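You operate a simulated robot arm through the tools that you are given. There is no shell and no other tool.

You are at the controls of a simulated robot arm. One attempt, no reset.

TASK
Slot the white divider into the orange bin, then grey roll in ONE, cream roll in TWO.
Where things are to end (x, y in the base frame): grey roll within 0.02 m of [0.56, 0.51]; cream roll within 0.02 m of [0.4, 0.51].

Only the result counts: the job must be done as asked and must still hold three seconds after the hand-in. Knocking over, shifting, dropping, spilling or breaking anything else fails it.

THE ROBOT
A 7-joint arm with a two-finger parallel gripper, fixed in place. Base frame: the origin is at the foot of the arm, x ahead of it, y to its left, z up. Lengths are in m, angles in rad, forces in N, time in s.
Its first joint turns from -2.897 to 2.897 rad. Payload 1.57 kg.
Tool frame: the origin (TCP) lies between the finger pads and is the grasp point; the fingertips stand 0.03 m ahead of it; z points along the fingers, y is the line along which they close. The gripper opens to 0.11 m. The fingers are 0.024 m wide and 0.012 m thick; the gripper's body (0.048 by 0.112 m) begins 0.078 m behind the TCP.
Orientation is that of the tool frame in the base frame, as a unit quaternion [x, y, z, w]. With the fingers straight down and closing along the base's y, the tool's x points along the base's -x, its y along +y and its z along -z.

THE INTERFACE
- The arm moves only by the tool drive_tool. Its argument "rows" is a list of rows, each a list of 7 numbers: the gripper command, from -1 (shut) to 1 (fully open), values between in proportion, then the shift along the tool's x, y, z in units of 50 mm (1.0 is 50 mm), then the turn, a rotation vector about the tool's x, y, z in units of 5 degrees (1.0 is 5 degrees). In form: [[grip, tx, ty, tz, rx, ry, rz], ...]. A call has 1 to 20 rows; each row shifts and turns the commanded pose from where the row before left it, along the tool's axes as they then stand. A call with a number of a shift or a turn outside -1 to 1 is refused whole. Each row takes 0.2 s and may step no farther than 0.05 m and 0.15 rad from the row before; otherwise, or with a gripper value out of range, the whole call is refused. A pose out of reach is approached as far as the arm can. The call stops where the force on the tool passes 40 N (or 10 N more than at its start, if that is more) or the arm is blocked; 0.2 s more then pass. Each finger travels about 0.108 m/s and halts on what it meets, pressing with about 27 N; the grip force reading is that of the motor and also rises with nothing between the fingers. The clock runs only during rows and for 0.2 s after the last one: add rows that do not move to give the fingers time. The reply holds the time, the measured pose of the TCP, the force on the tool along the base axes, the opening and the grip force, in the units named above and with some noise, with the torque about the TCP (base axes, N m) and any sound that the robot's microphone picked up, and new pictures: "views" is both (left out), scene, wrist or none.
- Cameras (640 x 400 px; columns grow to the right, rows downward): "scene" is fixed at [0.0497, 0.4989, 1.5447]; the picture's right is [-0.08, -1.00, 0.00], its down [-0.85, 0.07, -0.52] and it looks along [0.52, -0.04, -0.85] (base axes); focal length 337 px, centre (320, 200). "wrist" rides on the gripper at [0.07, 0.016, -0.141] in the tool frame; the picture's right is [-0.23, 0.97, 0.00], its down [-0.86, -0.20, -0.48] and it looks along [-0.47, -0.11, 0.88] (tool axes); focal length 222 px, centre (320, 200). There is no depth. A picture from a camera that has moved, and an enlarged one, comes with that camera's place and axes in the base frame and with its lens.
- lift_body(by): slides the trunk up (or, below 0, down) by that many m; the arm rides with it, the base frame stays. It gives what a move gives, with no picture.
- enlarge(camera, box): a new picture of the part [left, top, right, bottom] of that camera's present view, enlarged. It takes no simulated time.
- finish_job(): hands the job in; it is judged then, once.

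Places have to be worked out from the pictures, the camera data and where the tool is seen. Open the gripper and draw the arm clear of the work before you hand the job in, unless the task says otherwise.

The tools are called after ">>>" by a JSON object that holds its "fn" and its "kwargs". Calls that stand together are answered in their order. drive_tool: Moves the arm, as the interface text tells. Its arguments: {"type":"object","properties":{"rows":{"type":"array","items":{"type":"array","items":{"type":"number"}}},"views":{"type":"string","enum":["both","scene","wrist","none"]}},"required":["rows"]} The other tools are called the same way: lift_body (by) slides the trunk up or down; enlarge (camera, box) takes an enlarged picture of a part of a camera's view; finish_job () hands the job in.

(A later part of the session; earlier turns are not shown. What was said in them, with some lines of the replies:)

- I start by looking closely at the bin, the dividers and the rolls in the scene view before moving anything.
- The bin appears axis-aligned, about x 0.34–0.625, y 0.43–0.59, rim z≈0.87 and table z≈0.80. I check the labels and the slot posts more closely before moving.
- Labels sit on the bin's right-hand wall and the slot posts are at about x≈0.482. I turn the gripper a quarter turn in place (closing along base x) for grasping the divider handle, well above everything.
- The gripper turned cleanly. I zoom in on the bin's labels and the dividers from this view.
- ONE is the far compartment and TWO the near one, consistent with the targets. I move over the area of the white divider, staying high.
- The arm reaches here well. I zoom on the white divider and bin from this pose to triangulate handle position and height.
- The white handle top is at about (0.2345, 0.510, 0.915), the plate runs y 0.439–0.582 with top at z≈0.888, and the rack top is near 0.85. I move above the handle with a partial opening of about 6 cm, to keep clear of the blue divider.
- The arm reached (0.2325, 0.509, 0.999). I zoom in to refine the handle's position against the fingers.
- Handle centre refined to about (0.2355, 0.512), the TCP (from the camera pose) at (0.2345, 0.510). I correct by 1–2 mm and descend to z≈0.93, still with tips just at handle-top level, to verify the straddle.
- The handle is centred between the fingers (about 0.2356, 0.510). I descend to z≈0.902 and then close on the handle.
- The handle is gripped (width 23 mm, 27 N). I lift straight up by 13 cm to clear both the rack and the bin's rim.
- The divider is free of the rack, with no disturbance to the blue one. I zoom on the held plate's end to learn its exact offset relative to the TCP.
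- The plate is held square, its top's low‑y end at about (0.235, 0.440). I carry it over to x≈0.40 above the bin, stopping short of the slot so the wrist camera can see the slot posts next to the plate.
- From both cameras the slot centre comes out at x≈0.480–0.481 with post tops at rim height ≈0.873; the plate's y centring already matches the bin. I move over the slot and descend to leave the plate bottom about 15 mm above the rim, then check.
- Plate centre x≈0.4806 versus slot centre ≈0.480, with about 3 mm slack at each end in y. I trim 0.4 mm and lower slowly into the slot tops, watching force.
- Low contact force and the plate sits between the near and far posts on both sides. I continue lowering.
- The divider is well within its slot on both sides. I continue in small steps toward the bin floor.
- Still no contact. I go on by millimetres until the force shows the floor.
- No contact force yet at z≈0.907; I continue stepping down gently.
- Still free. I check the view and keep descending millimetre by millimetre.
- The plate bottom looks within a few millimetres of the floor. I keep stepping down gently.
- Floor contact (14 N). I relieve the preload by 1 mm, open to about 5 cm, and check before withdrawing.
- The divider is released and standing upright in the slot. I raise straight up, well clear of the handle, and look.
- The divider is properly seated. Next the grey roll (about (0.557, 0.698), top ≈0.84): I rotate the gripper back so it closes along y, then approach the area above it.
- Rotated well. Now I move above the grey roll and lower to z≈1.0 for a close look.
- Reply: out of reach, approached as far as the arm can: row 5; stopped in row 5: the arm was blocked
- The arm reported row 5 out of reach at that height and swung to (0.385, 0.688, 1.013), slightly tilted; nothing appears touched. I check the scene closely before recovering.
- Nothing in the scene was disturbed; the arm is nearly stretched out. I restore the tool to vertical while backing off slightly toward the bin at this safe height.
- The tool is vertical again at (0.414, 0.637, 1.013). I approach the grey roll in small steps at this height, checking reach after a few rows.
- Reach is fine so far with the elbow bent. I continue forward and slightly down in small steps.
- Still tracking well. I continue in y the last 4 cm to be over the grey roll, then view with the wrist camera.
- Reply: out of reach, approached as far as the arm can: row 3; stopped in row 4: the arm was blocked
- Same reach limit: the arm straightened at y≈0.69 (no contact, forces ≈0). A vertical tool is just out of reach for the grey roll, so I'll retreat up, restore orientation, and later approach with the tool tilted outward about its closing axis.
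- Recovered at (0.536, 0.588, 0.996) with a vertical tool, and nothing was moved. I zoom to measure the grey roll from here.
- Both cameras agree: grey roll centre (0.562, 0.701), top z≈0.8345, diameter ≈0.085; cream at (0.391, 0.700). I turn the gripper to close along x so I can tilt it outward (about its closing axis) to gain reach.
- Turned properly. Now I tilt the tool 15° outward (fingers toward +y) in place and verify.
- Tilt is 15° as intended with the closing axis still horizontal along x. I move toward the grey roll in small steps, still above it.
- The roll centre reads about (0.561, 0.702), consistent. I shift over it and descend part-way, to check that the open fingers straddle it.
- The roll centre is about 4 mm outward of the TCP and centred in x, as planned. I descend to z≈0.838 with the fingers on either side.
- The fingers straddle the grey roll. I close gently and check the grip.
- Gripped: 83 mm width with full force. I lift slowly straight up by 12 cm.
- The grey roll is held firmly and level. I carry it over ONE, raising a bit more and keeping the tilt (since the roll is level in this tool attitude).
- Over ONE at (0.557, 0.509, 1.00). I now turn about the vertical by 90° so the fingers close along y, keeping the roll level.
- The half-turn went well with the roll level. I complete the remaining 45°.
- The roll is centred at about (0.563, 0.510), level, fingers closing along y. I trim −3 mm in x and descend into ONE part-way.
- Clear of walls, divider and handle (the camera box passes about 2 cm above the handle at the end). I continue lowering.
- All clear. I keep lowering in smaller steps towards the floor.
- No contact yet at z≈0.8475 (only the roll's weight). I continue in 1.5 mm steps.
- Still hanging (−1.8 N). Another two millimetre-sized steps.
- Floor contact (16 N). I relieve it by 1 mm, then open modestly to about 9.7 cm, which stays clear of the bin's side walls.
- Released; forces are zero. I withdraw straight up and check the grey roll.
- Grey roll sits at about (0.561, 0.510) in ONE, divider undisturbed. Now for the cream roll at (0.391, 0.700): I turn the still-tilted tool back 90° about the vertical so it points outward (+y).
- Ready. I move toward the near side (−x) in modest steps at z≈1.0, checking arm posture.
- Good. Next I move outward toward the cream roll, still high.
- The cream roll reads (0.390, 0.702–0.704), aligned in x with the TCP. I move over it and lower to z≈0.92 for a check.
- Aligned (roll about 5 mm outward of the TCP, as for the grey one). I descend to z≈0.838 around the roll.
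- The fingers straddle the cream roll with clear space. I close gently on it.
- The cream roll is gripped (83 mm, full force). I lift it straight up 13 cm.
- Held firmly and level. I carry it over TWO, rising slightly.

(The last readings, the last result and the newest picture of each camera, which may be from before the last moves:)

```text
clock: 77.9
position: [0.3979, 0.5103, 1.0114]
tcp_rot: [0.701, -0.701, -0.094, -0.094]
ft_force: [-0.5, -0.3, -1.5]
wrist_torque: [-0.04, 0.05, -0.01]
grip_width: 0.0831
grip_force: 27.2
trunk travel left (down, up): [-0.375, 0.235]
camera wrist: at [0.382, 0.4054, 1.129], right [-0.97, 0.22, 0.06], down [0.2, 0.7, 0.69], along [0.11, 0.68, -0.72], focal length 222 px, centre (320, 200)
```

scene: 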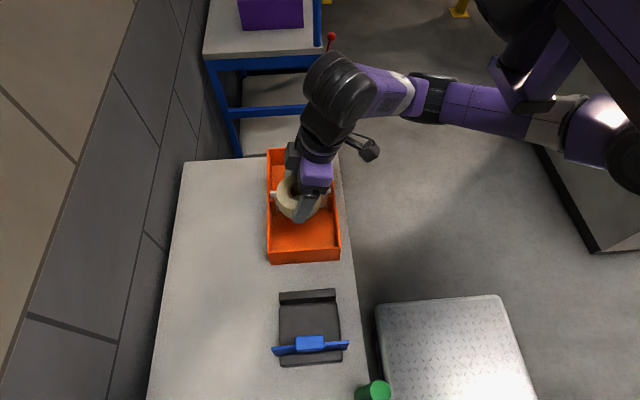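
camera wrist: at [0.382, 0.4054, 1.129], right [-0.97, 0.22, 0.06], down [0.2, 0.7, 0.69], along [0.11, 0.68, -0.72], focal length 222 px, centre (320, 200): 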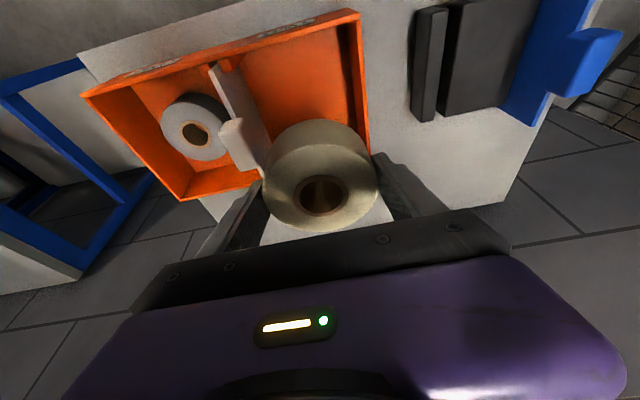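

Over TWO at (0.398, 0.510, 1.011). I turn about the vertical by 45° first and check.

>>> {"fn": "drive_tool", "kwargs": {"rows": [[-1, 0, 0, 0, 0.2642, 0, 0.9645], [-1, 0, 0, 0, 0.2642, 0, 0.9645], [-1, 0, 0, 0, 0.2642, 0, 0.9645], [-1, 0, 0, 0, 0.2642, 0, 0.9645], [-1, 0, 0, 0, 0.2642, 0, 0.9645], [-1, 0, 0, 0, 0.2642, 0, 0.9645], [-1, 0, 0, 0, 0.2642, 0, 0.9645], [-1, 0, 0, 0, 0.2642, 0, 0.9645], [-1, 0, 0, 0, 0.2642, 0, 0.9645]], "views": "scene"}}

```text
clock: 79.9
position: [0.3985, 0.5119, 1.0112]
tcp_rot: [-0.379, 0.916, 0.051, 0.124]
ft_force: [-0.8, 0.0, -1.6]
wrist_torque: [-0.03, 0.0, 0.01]
grip_width: 0.0833
grip_force: 26.6
trunk travel left (down, up): [-0.375, 0.235]
```

scene: 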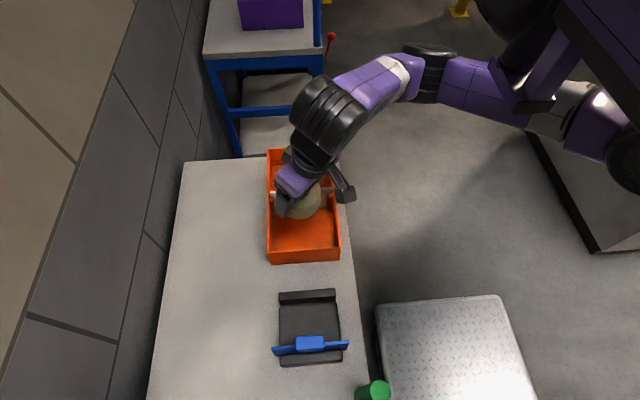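

Fine so far; I complete the remaining 45°.

>>> {"fn": "drive_tool", "kwargs": {"rows": [[-1, 0, 0, 0, 0.2642, 0, 0.9645], [-1, 0, 0, 0, 0.2642, 0, 0.9645], [-1, 0, 0, 0, 0.2642, 0, 0.9645], [-1, 0, 0, 0, 0.2642, 0, 0.9645], [-1, 0, 0, 0, 0.2642, 0, 0.9645], [-1, 0, 0, 0, 0.2642, 0, 0.9645], [-1, 0, 0, 0, 0.2642, 0, 0.9645], [-1, 0, 0, 0, 0.2642, 0, 0.9645], [-1, 0, 0, 0, 0.2642, 0, 0.9645], [-1, 0, 0, 0, 0, 0, 0]], "views": "both"}}

>>> {"fn": "enlarge", "kwargs": {"camera": "wrist", "box": [180, 0, 480, 240]}}

>>> {"fn": "enlarge", "kwargs": {"camera": "scene", "box": [240, 100, 360, 270]}}

```text
clock: 82.1
position: [0.3981, 0.5103, 1.0109]
tcp_rot: [0.0, 0.991, 0.0, 0.134]
ft_force: [0.1, -0.1, -1.6]
wrist_torque: [-0.01, 0.03, -0.01]
grip_width: 0.0831
grip_force: 26.6
trunk travel left (down, up): [-0.375, 0.235]
camera wrist: at [0.2938, 0.5268, 1.1289], right [0.22, 0.97, 0.06], down [0.7, -0.2, 0.69], along [0.68, -0.11, -0.72], focal length 222 px, centre (320, 200)
```

scene: 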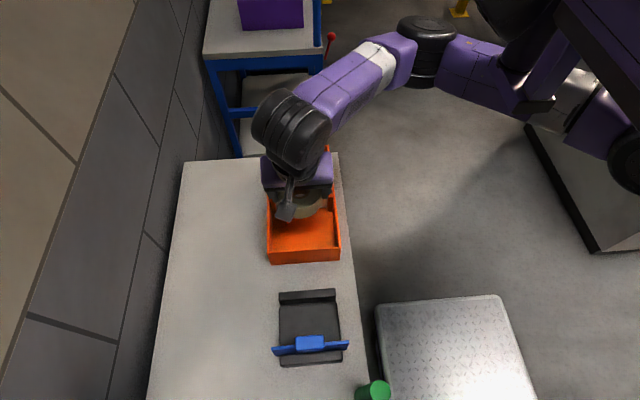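
wrist: 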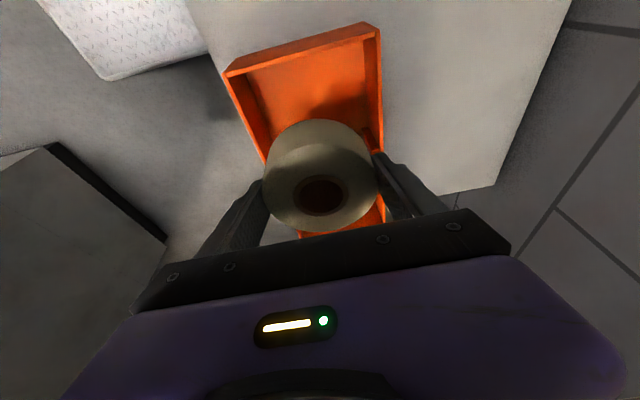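

```text
1.67 times, centred on (330, 120) of wrist
camera zoom: at [0.2938, 0.5268, 1.1289], right [0.22, 0.97, 0.06], down [0.7, -0.2, 0.69], along [0.68, -0.11, -0.72], focal length 370 px, centre (303, 333)
```

zoom: 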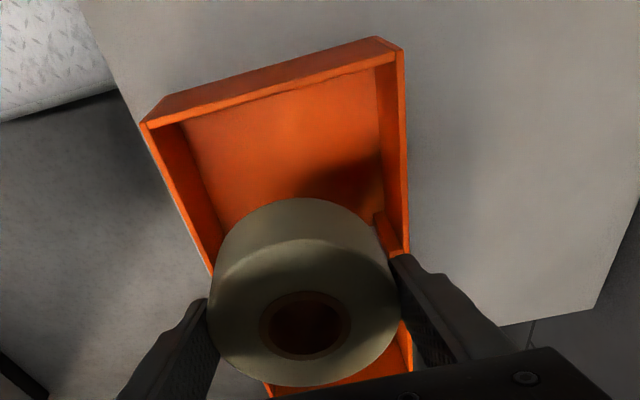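

```text
2.35 times, centred on (300, 185) of scene
camera zoom: at [0.0497, 0.4989, 1.5447], right [-0.08, -1.0, 0.0], down [-0.85, 0.07, -0.52], along [0.52, -0.04, -0.85], focal length 793 px, centre (367, 235)
```

zoom: 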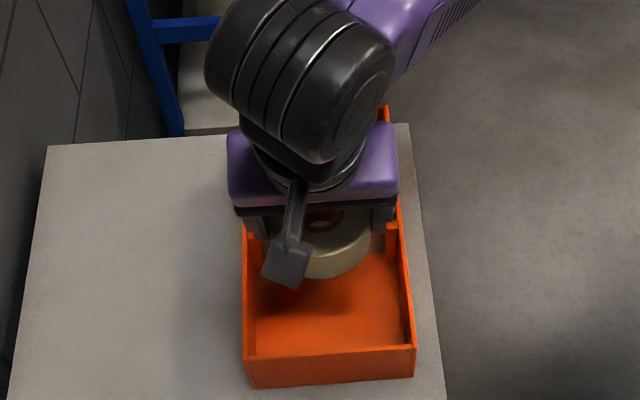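

The cream roll sits at about (0.404, 0.510) above TWO, level. I trim −3 mm in x and lower it part-way.

>>> {"fn": "drive_tool", "kwargs": {"rows": [[-1, 0.058, 0, -0.016, 0, 0, 0], [-1, 0.1056, 0, 0.3858, 0, 0, 0], [-1, 0.1056, 0, 0.3858, 0, 0, 0], [-1, 0.1056, 0, 0.3858, 0, 0, 0], [-1, 0.1056, 0, 0.3858, 0, 0, 0], [-1, 0.1056, 0, 0.3858, 0, 0, 0], [-1, 0.0528, 0, 0.1929, 0, 0, 0], [-1, 0, 0, 0, 0, 0, 0]], "views": "both"}}

>>> {"fn": "enlarge", "kwargs": {"camera": "wrist", "box": [180, 0, 480, 240]}}

>>> {"fn": "enlarge", "kwargs": {"camera": "scene", "box": [240, 130, 360, 270]}}

```text
clock: 83.9
position: [0.3945, 0.5113, 0.9013]
tcp_rot: [-0.001, 0.991, 0.0, 0.132]
ft_force: [-0.1, 0.9, -3.2]
wrist_torque: [-0.01, 0.01, 0.02]
grip_width: 0.0835
grip_force: 26.8
trunk travel left (down, up): [-0.375, 0.235]
camera wrist: at [0.2909, 0.5273, 1.0185], right [0.22, 0.97, 0.06], down [0.7, -0.2, 0.69], along [0.68, -0.11, -0.72], focal length 222 px, centre (320, 200)
```

scene: 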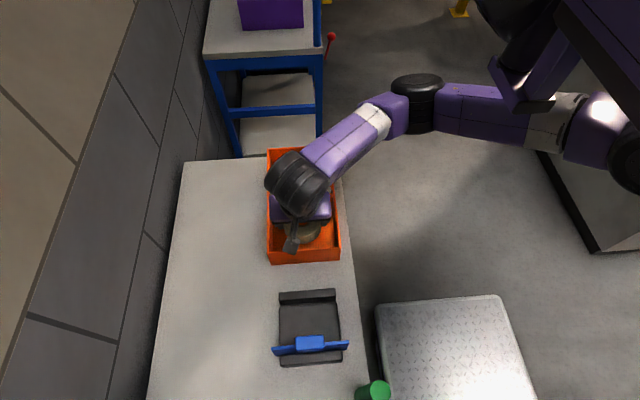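
wrist: 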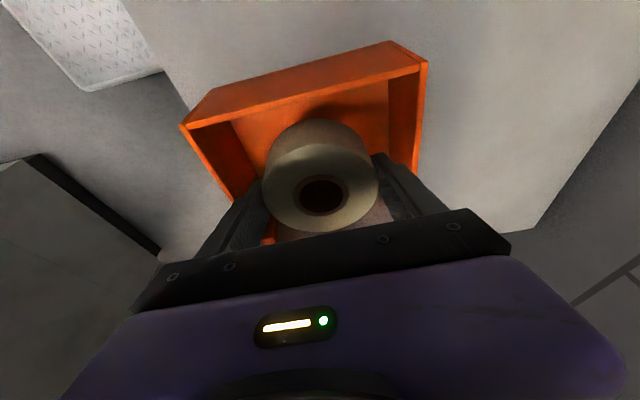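

```text
1.67 times, centred on (330, 120) of wrist
camera zoom: at [0.2909, 0.5273, 1.0185], right [0.22, 0.97, 0.06], down [0.7, -0.2, 0.69], along [0.68, -0.11, -0.72], focal length 370 px, centre (303, 333)
```

zoom: 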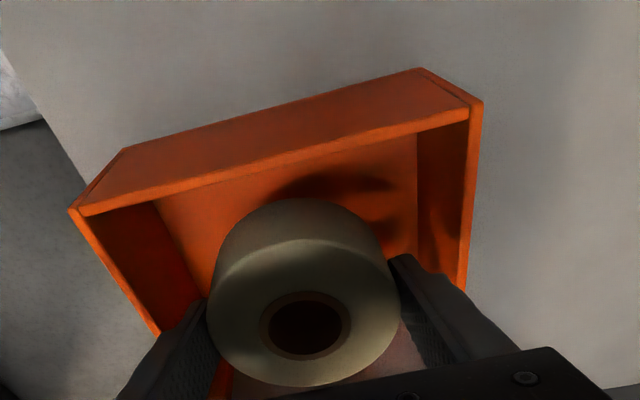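

```text
2.86 times, centred on (300, 200) of scene
camera zoom: at [0.0497, 0.4989, 1.5447], right [-0.08, -1.0, 0.0], down [-0.85, 0.07, -0.52], along [0.52, -0.04, -0.85], focal length 963 px, centre (377, 200)
```

zoom: 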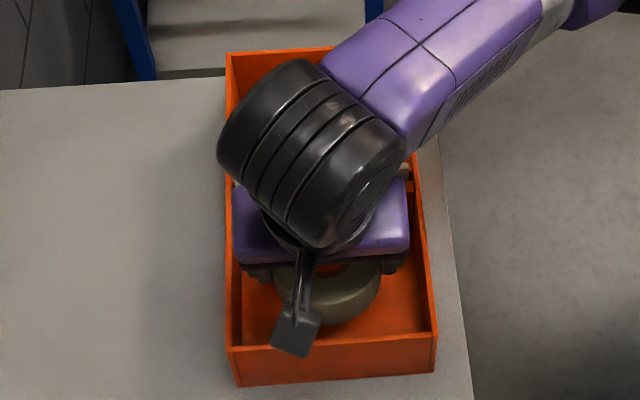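

Clear on all sides. I continue to lower toward the floor.

>>> {"fn": "drive_tool", "kwargs": {"rows": [[-1, 0.0528, 0, 0.1929, 0, 0, 0], [-1, 0.0528, 0, 0.1929, 0, 0, 0], [-1, 0.0528, 0, 0.1929, 0, 0, 0], [-1, 0.0528, 0, 0.1929, 0, 0, 0], [-1, 0.0264, 0, 0.0965, 0, 0, 0], [-1, 0.0264, 0, 0.0965, 0, 0, 0], [-1, 0.0106, 0, 0.0386, 0, 0, 0], [-1, 0, 0, 0, 0, 0, 0]], "views": "both"}}

>>> {"fn": "enlarge", "kwargs": {"camera": "scene", "box": [240, 130, 360, 270]}}

>>> {"fn": "enlarge", "kwargs": {"camera": "wrist", "box": [180, 0, 480, 240]}}

```text
clock: 85.7
position: [0.3946, 0.5102, 0.8476]
tcp_rot: [0.0, 0.991, 0.0, 0.133]
ft_force: [0.1, 1.1, -2.2]
wrist_torque: [0.01, 0.0, 0.01]
grip_width: 0.0832
grip_force: 26.5
trunk travel left (down, up): [-0.375, 0.235]
camera wrist: at [0.2911, 0.5269, 0.9671], right [0.22, 0.97, 0.06], down [0.7, -0.2, 0.69], along [0.68, -0.11, -0.72], focal length 222 px, centre (320, 200)
```

scene: 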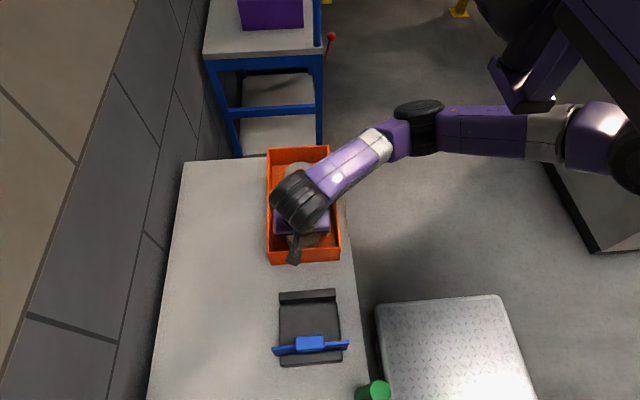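
wrist: 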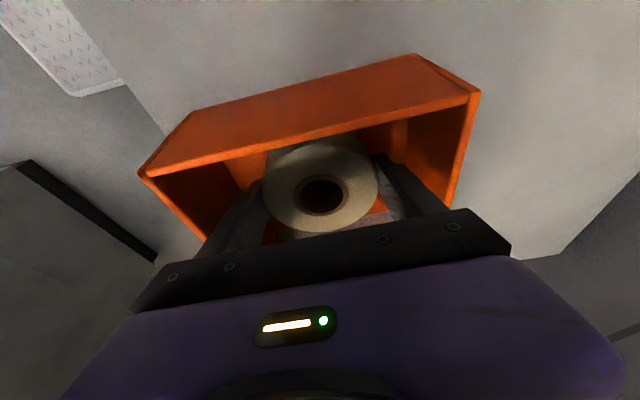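

```text
2.86 times, centred on (300, 200) of scene
camera zoom: at [0.0497, 0.4989, 1.5447], right [-0.08, -1.0, 0.0], down [-0.85, 0.07, -0.52], along [0.52, -0.04, -0.85], focal length 963 px, centre (377, 200)
```

zoom: 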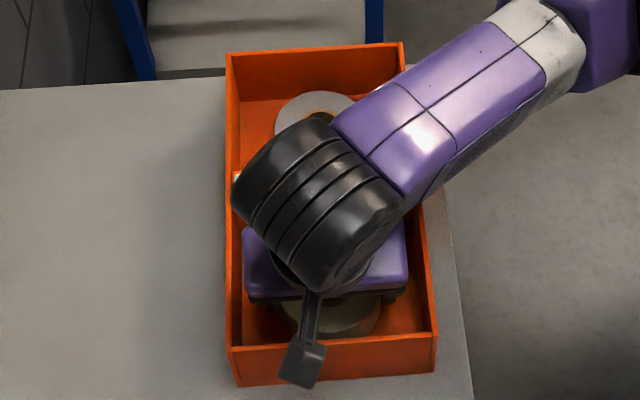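

```text
1.67 times, centred on (330, 120) of wrist
camera zoom: at [0.2911, 0.5269, 0.9671], right [0.22, 0.97, 0.06], down [0.7, -0.2, 0.69], along [0.68, -0.11, -0.72], focal length 370 px, centre (303, 333)
```

zoom: 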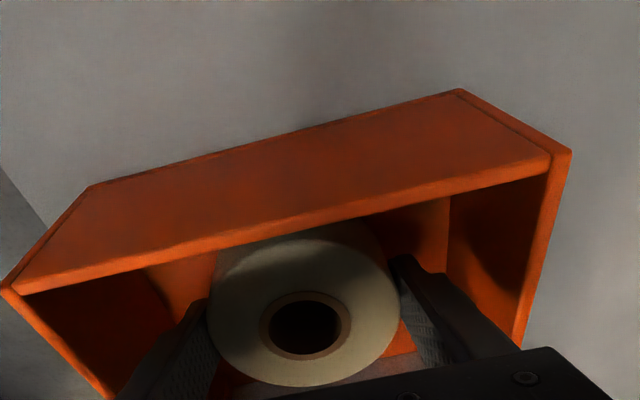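

About 6 mm above expected contact. I go down 4 mm, then in millimetre steps.

>>> {"fn": "drive_tool", "kwargs": {"rows": [[-1, 0.0106, 0, 0.0386, 0, 0, 0], [-1, 0.0106, 0, 0.0386, 0, 0, 0], [-1, 0, 0, 0, 0, 0, 0]], "views": "none"}}

```text
clock: 86.5
position: [0.3948, 0.5103, 0.8453]
tcp_rot: [-0.001, 0.991, 0.0, 0.134]
ft_force: [0.5, -1.6, 0.7]
wrist_torque: [0.07, 0.08, 0.06]
grip_width: 0.0834
grip_force: 26.4
trunk travel left (down, up): [-0.375, 0.235]
```

The weight reading has gone to about zero, so it may just be touching. One more millimetre.

>>> {"fn": "drive_tool", "kwargs": {"rows": [[-1, 0.0053, 0, 0.0193, 0, 0, 0], [-1, 0, 0, 0, 0, 0, 0]], "views": "none"}}

```text
clock: 87.1
position: [0.3958, 0.51, 0.8453]
tcp_rot: [-0.001, 0.991, 0.001, 0.133]
ft_force: [-0.9, 1.0, 15.9]
wrist_torque: [-0.55, 0.37, 0.02]
grip_width: 0.0833
grip_force: 26.8
trunk travel left (down, up): [-0.375, 0.235]
```

Floor contact (16 N). I relieve the preload slightly and open to ~9.6 cm.

>>> {"fn": "drive_tool", "kwargs": {"rows": [[-1, -0.004, 0, -0.0145, 0, 0, 0], [-1, 0, 0, 0, 0, 0, 0], [0.56, 0, 0, 0, 0, 0, 0], [0.65, 0, 0, 0, 0, 0, 0], [0.76, 0, 0, 0, 0, 0, 0], [0.76, 0, 0, 0, 0, 0, 0]], "views": "both"}}

>>> {"fn": "enlarge", "kwargs": {"camera": "wrist", "box": [180, 40, 480, 260]}}

```text
clock: 88.5
position: [0.3954, 0.5101, 0.8452]
tcp_rot: [0.0, 0.991, -0.001, 0.133]
ft_force: [-0.4, 0.6, 1.0]
wrist_torque: [-0.04, 0.01, 0.03]
grip_width: 0.0971
grip_force: 0.1
trunk travel left (down, up): [-0.375, 0.235]
camera wrist: at [0.2907, 0.5267, 0.9629], right [0.22, 0.97, 0.06], down [0.7, -0.2, 0.69], along [0.68, -0.11, -0.72], focal length 222 px, centre (320, 200)
```

scene: 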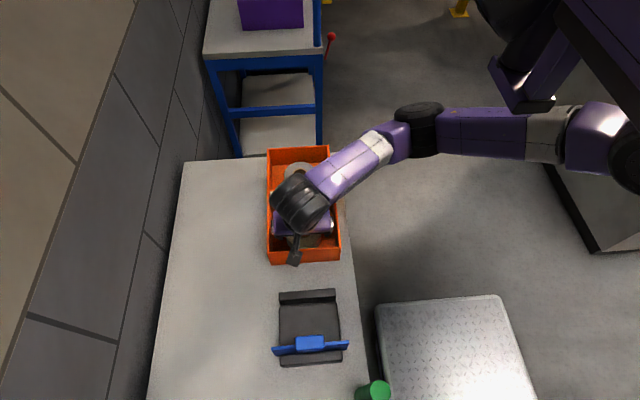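
wrist: 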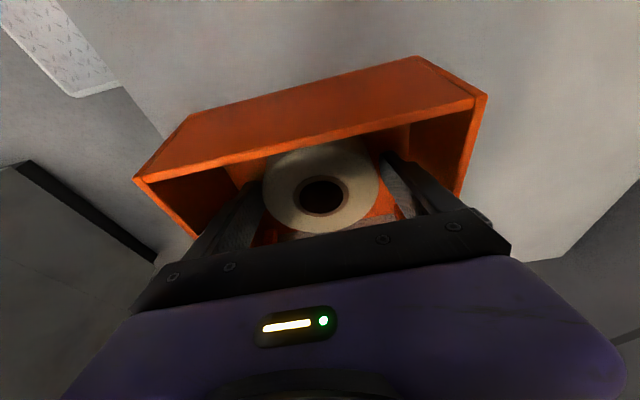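

```text
1.82 times, centred on (330, 150) of wrist
camera zoom: at [0.2907, 0.5267, 0.9629], right [0.22, 0.97, 0.06], down [0.7, -0.2, 0.69], along [0.68, -0.11, -0.72], focal length 404 px, centre (302, 291)
```

zoom: 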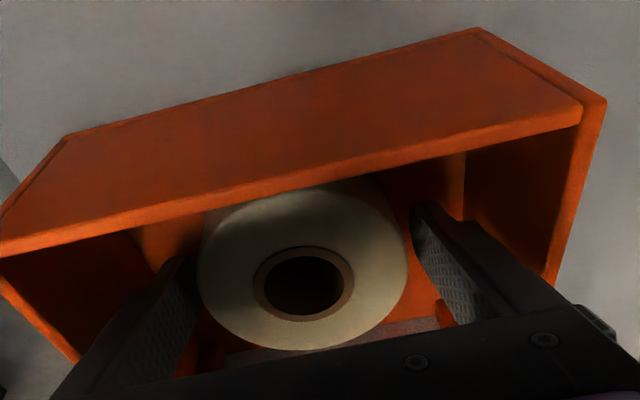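

Released. I withdraw straight up, keeping the same opening.

>>> {"fn": "drive_tool", "kwargs": {"rows": [[0.76, -0.0528, 0, -0.1929, 0, 0, 0], [0.76, -0.0528, 0, -0.1929, 0, 0, 0], [0.76, -0.1056, 0, -0.3858, 0, 0, 0], [0.76, -0.1056, 0, -0.3858, 0, 0, 0], [0.76, -0.1056, 0, -0.3858, 0, 0, 0], [0.76, -0.1056, 0, -0.3858, 0, 0, 0], [0.76, -0.1056, 0, -0.3858, 0, 0, 0], [0.76, -0.1056, 0, -0.3858, 0, 0, 0], [0.76, -0.1056, 0, -0.3858, 0, 0, 0], [0.76, 0, 0, 0, 0, 0, 0]], "views": "both"}}

>>> {"fn": "enlarge", "kwargs": {"camera": "wrist", "box": [180, 0, 480, 240]}}

>>> {"fn": "enlarge", "kwargs": {"camera": "scene", "box": [240, 130, 360, 270]}}

```text
clock: 90.7
position: [0.3943, 0.5106, 1.0055]
tcp_rot: [-0.001, 0.991, 0.0, 0.133]
ft_force: [-0.4, -1.2, 0.1]
wrist_torque: [-0.02, -0.01, 0.0]
grip_width: 0.0967
grip_force: 0.0
trunk travel left (down, up): [-0.375, 0.235]
camera wrist: at [0.2905, 0.5274, 1.1232], right [0.22, 0.97, 0.06], down [0.7, -0.2, 0.69], along [0.68, -0.11, -0.72], focal length 222 px, centre (320, 200)
```

scene: 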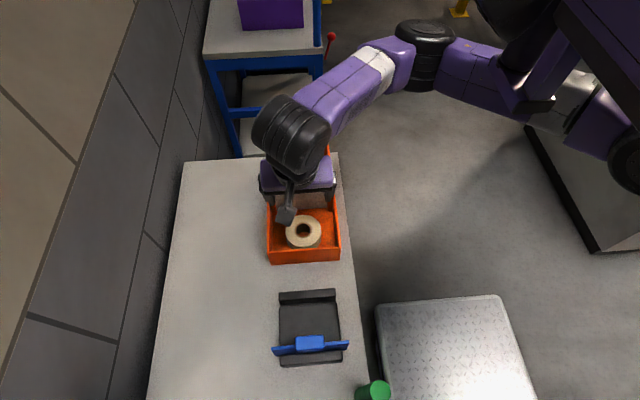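
wrist: 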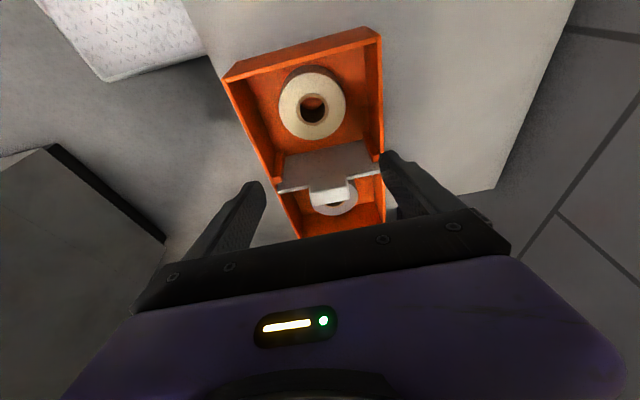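

```text
1.67 times, centred on (330, 120) of wrist
camera zoom: at [0.2905, 0.5274, 1.1232], right [0.22, 0.97, 0.06], down [0.7, -0.2, 0.69], along [0.68, -0.11, -0.72], focal length 370 px, centre (303, 333)
```

zoom: 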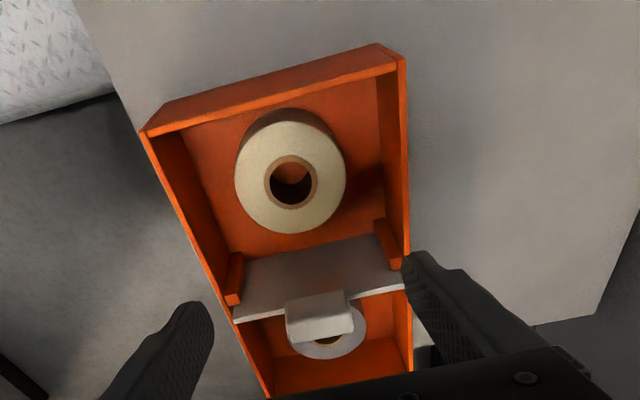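

```text
2.86 times, centred on (300, 200) of scene
camera zoom: at [0.0497, 0.4989, 1.5447], right [-0.08, -1.0, 0.0], down [-0.85, 0.07, -0.52], along [0.52, -0.04, -0.85], focal length 963 px, centre (377, 200)
```

zoom: 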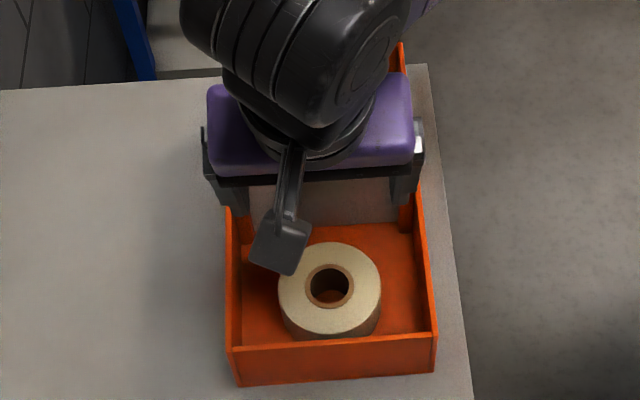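

Cream roll at about (0.401, 0.510) in TWO by both cameras. I raise further, move the arm aside (−y), and straighten the tool before the final check.

>>> {"fn": "drive_tool", "kwargs": {"rows": [[0.76, -0.1056, 0, -0.3858, 0, 0, 0], [0.76, -0.1056, 0, -0.3858, 0, 0, 0], [0.76, -0.1056, 0, -0.3858, 0, 0, 0], [0.76, -0.1056, 0, -0.3858, 0, 0, 0], [0.76, -0.1056, 0, -0.3858, 0, 0, 0], [0.76, -0.1056, 0, -0.3858, 0, 0, 0], [0.76, 0, -0.6, 0, 0, 0, 0], [0.76, 0, -0.6, 0, 0, 0, 0], [0.76, 0, -0.6, 0, 0, 0, 0], [0.76, 0, -0.6, 0, 0, 0, 0], [1, 0, -0.5, 0, 0, 0, 0], [1, 0, 0, 0, 0, 0, 0]], "views": "both"}}

>>> {"fn": "enlarge", "kwargs": {"camera": "scene", "box": [240, 130, 360, 270]}}

>>> {"fn": "enlarge", "kwargs": {"camera": "scene", "box": [250, 260, 370, 380]}}

```text
clock: 91.8
position: [0.3782, 0.4932, 1.0246]
tcp_rot: [-0.007, 0.996, -0.057, 0.073]
ft_force: [-0.6, -0.5, 0.0]
wrist_torque: [-0.05, 0.01, 0.01]
grip_width: 0.0969
grip_force: 0.1
trunk travel left (down, up): [-0.375, 0.235]
stopped in row 5: the arm was blocked; the commanded pose is now the measured one
camera wrist: at [0.2893, 0.5247, 1.1509], right [0.22, 0.97, -0.08], down [0.78, -0.13, 0.62], along [0.59, -0.2, -0.78], focal length 222 px, centre (320, 200)
```

scene: 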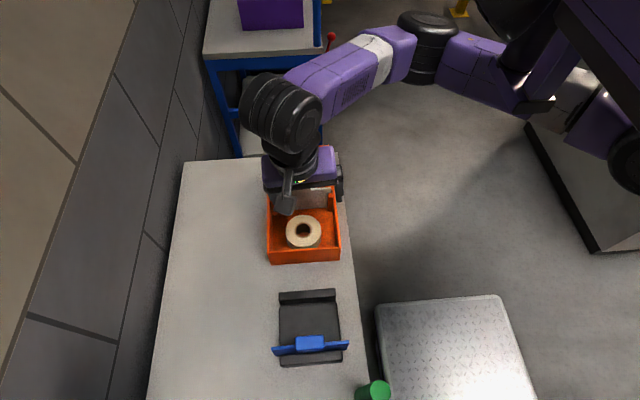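
wrist: 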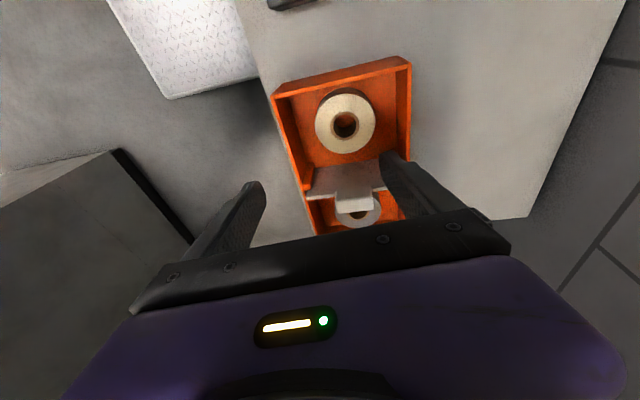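

```text
2.86 times, centred on (300, 200) of scene
camera zoom: at [0.0497, 0.4989, 1.5447], right [-0.08, -1.0, 0.0], down [-0.85, 0.07, -0.52], along [0.52, -0.04, -0.85], focal length 963 px, centre (377, 200)
```

zoom: 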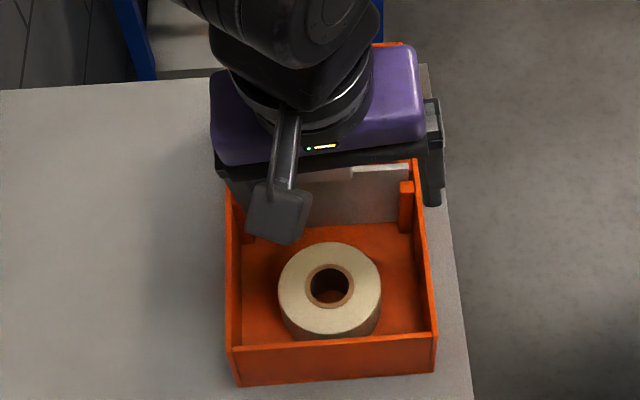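

```text
3.33 times, centred on (310, 320) of scene
camera zoom: at [0.0497, 0.4989, 1.5447], right [-0.08, -1.0, 0.0], down [-0.85, 0.07, -0.52], along [0.52, -0.04, -0.85], focal length 1123 px, centre (353, -200)
```

zoom: 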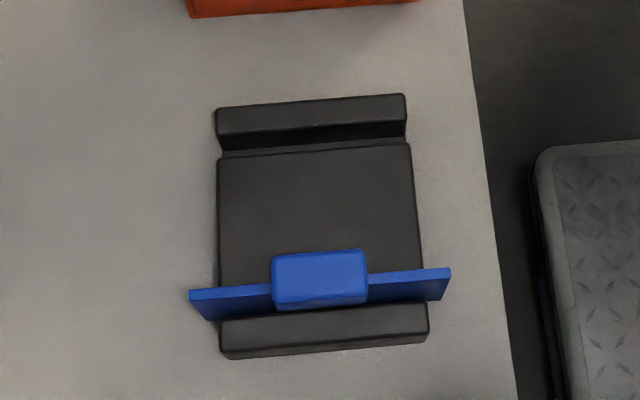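

The rise was blocked part-way (arm folding limit) at z≈1.025, with nothing touched; both rolls, the divider and rack are unchanged. I straighten the tool while moving toward the free table area (+y), which unfolds the arm.

>>> {"fn": "drive_tool", "kwargs": {"rows": [[0.76, -0.01, 0.5, -0.06, -0.325, 0.417, 0.04], [0.76, -0.007, 0.5, -0.04, -0.325, 0.417, 0.04], [0.76, 0, 0.5, -0.02, -0.325, 0.417, 0.04], [0.76, 0, 0.5, 0, -0.325, 0.417, 0.04], [0.76, 0, 0, 0, 0, 0, 0]], "views": "both"}}

```text
clock: 93.0
position: [0.3782, 0.5959, 1.022]
tcp_rot: [-0.001, 1.0, 0.001, 0.0]
ft_force: [-0.1, 0.4, -0.4]
wrist_torque: [-0.04, 0.05, -0.02]
grip_width: 0.0968
grip_force: 0.0
trunk travel left (down, up): [-0.375, 0.235]
camera wrist: at [0.3078, 0.6118, 1.1648], right [0.22, 0.97, 0.0], down [0.85, -0.2, 0.48], along [0.47, -0.11, -0.88], focal length 222 px, centre (320, 200)
```

scene: 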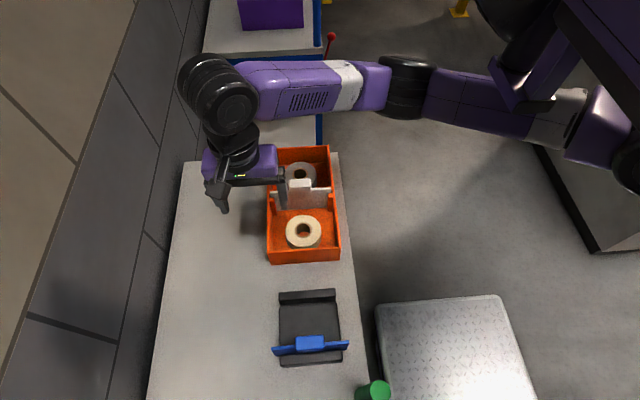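
wrist: 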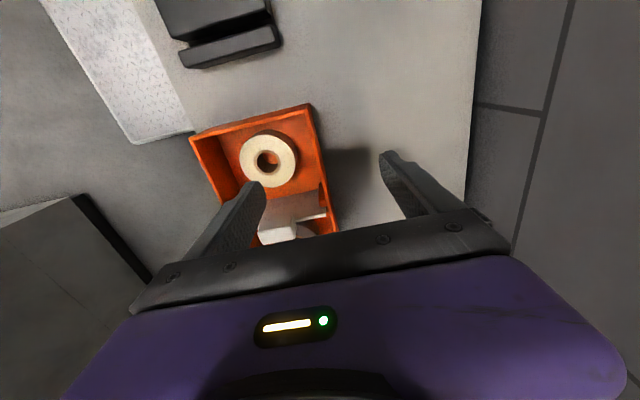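

Vertical and unfolding nicely. I go a little further over the empty table and up, opening fully, then do a final inspection.

>>> {"fn": "drive_tool", "kwargs": {"rows": [[1, 0, 0.4, -0.2, 0, 0, 0], [1, 0, 0.4, -0.2, 0, 0, 0], [1, 0, 0.3, -0.2, 0, 0, 0], [1, 0, 0, 0, 0, 0, 0], [1, 0, 0, 0, 0, 0, 0]], "views": "both"}}

>>> {"fn": "enlarge", "kwargs": {"camera": "scene", "box": [240, 130, 360, 270]}}

>>> {"fn": "enlarge", "kwargs": {"camera": "wrist", "box": [150, 80, 350, 260]}}

>>> {"fn": "enlarge", "kwargs": {"camera": "scene", "box": [140, 140, 400, 400]}}

```text
clock: 94.2
position: [0.377, 0.6494, 1.0544]
tcp_rot: [0.0, 1.0, 0.002, 0.002]
ft_force: [0.6, 0.3, -0.7]
wrist_torque: [-0.01, 0.01, 0.0]
grip_width: 0.1099
grip_force: 0.0
trunk travel left (down, up): [-0.375, 0.235]
camera wrist: at [0.308, 0.6664, 1.195], right [0.22, 0.97, 0.0], down [0.85, -0.2, 0.48], along [0.47, -0.11, -0.88], focal length 222 px, centre (320, 200)
```

scene: 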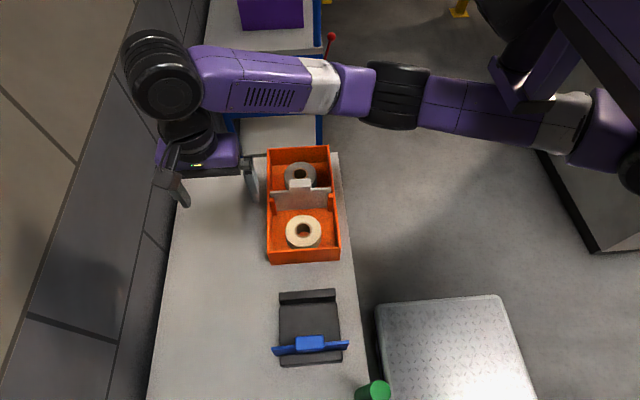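
wrist: 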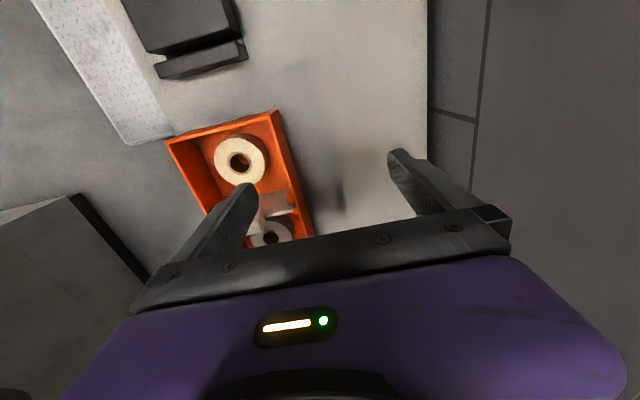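

```text
2.86 times, centred on (300, 200) of scene
camera zoom: at [0.0497, 0.4989, 1.5447], right [-0.08, -1.0, 0.0], down [-0.85, 0.07, -0.52], along [0.52, -0.04, -0.85], focal length 963 px, centre (377, 200)
```

zoom: 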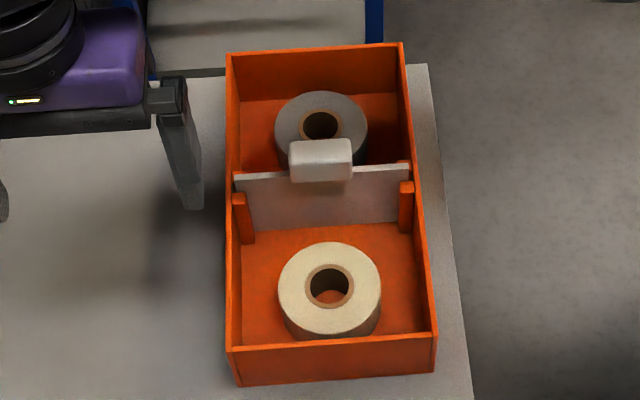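

```text
2.22 times, centred on (250, 170) of wrist
camera zoom: at [0.308, 0.6664, 1.195], right [0.22, 0.97, 0.0], down [0.85, -0.2, 0.48], along [0.47, -0.11, -0.88], focal length 494 px, centre (476, 267)
```

zoom: 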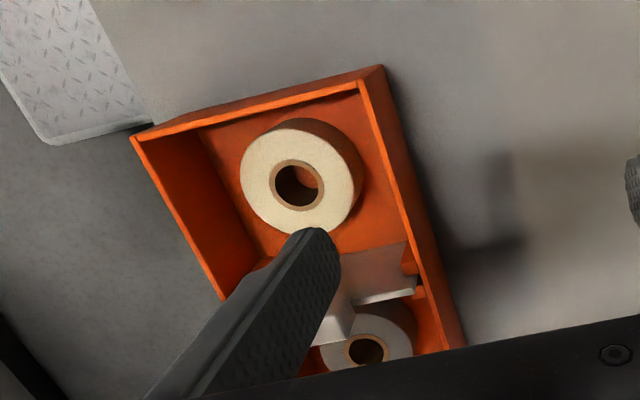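

```text
1.54 times, centred on (270, 270) of scene
camera zoom: at [0.0497, 0.4989, 1.5447], right [-0.08, -1.0, 0.0], down [-0.85, 0.07, -0.52], along [0.52, -0.04, -0.85], focal length 518 px, centre (397, 92)
```

zoom: 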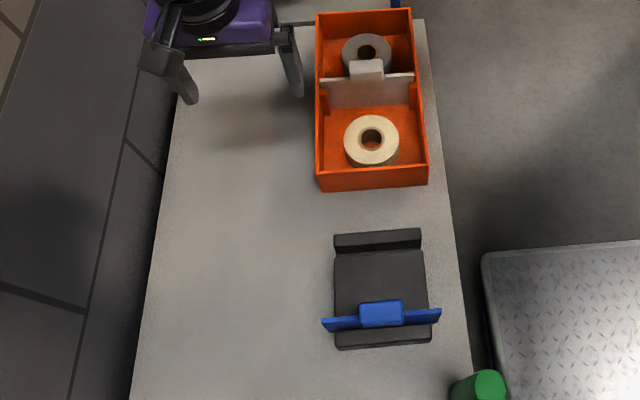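

Final check: the white divider stands in its slot, grey at about (0.561, 0.510) in ONE, cream at about (0.401, 0.510) in TWO. The bin, rack and blue divider have not moved, and the gripper is open and clear. I hand in.

>>> {"fn": "finish_job", "kwargs": {}}

```text
The job is handed in.
```

The white divider is in the orange bin's slot, the grey roll is in ONE and the cream roll is in TWO. I've handed the job in; no verdict has come back yet.

| Item | Target (x, y) | Estimated end position |
|---|---|---|
| Grey roll | 0.56, 0.51 | about 0.56, 0.51 |
| Cream roll | 0.40, 0.51 | about 0.40, 0.51 |
| White divider | bin slot | standing on the bin floor, between the posts at both ends |

I worked these positions out from the pictures. Both are within the 0.02 m allowance; the two cameras disagreed by up to about 5 mm on the grey roll and agreed within about 1 mm on the cream one.

In the last pictures the bin, the rack and the blue divider had not moved. The gripper was open and clear, over the empty part of the table.

**Off-plan moves:** The arm was stopped short three times. Twice the grey roll was out of reach with the tool upright, so I tilted the tool 15° outward to pick up both rolls. Once the arm was blocked while pulling away at the end. Each time the arm swung off course above the work, but the force readings stayed near zero and the pictures showed nothing disturbed.
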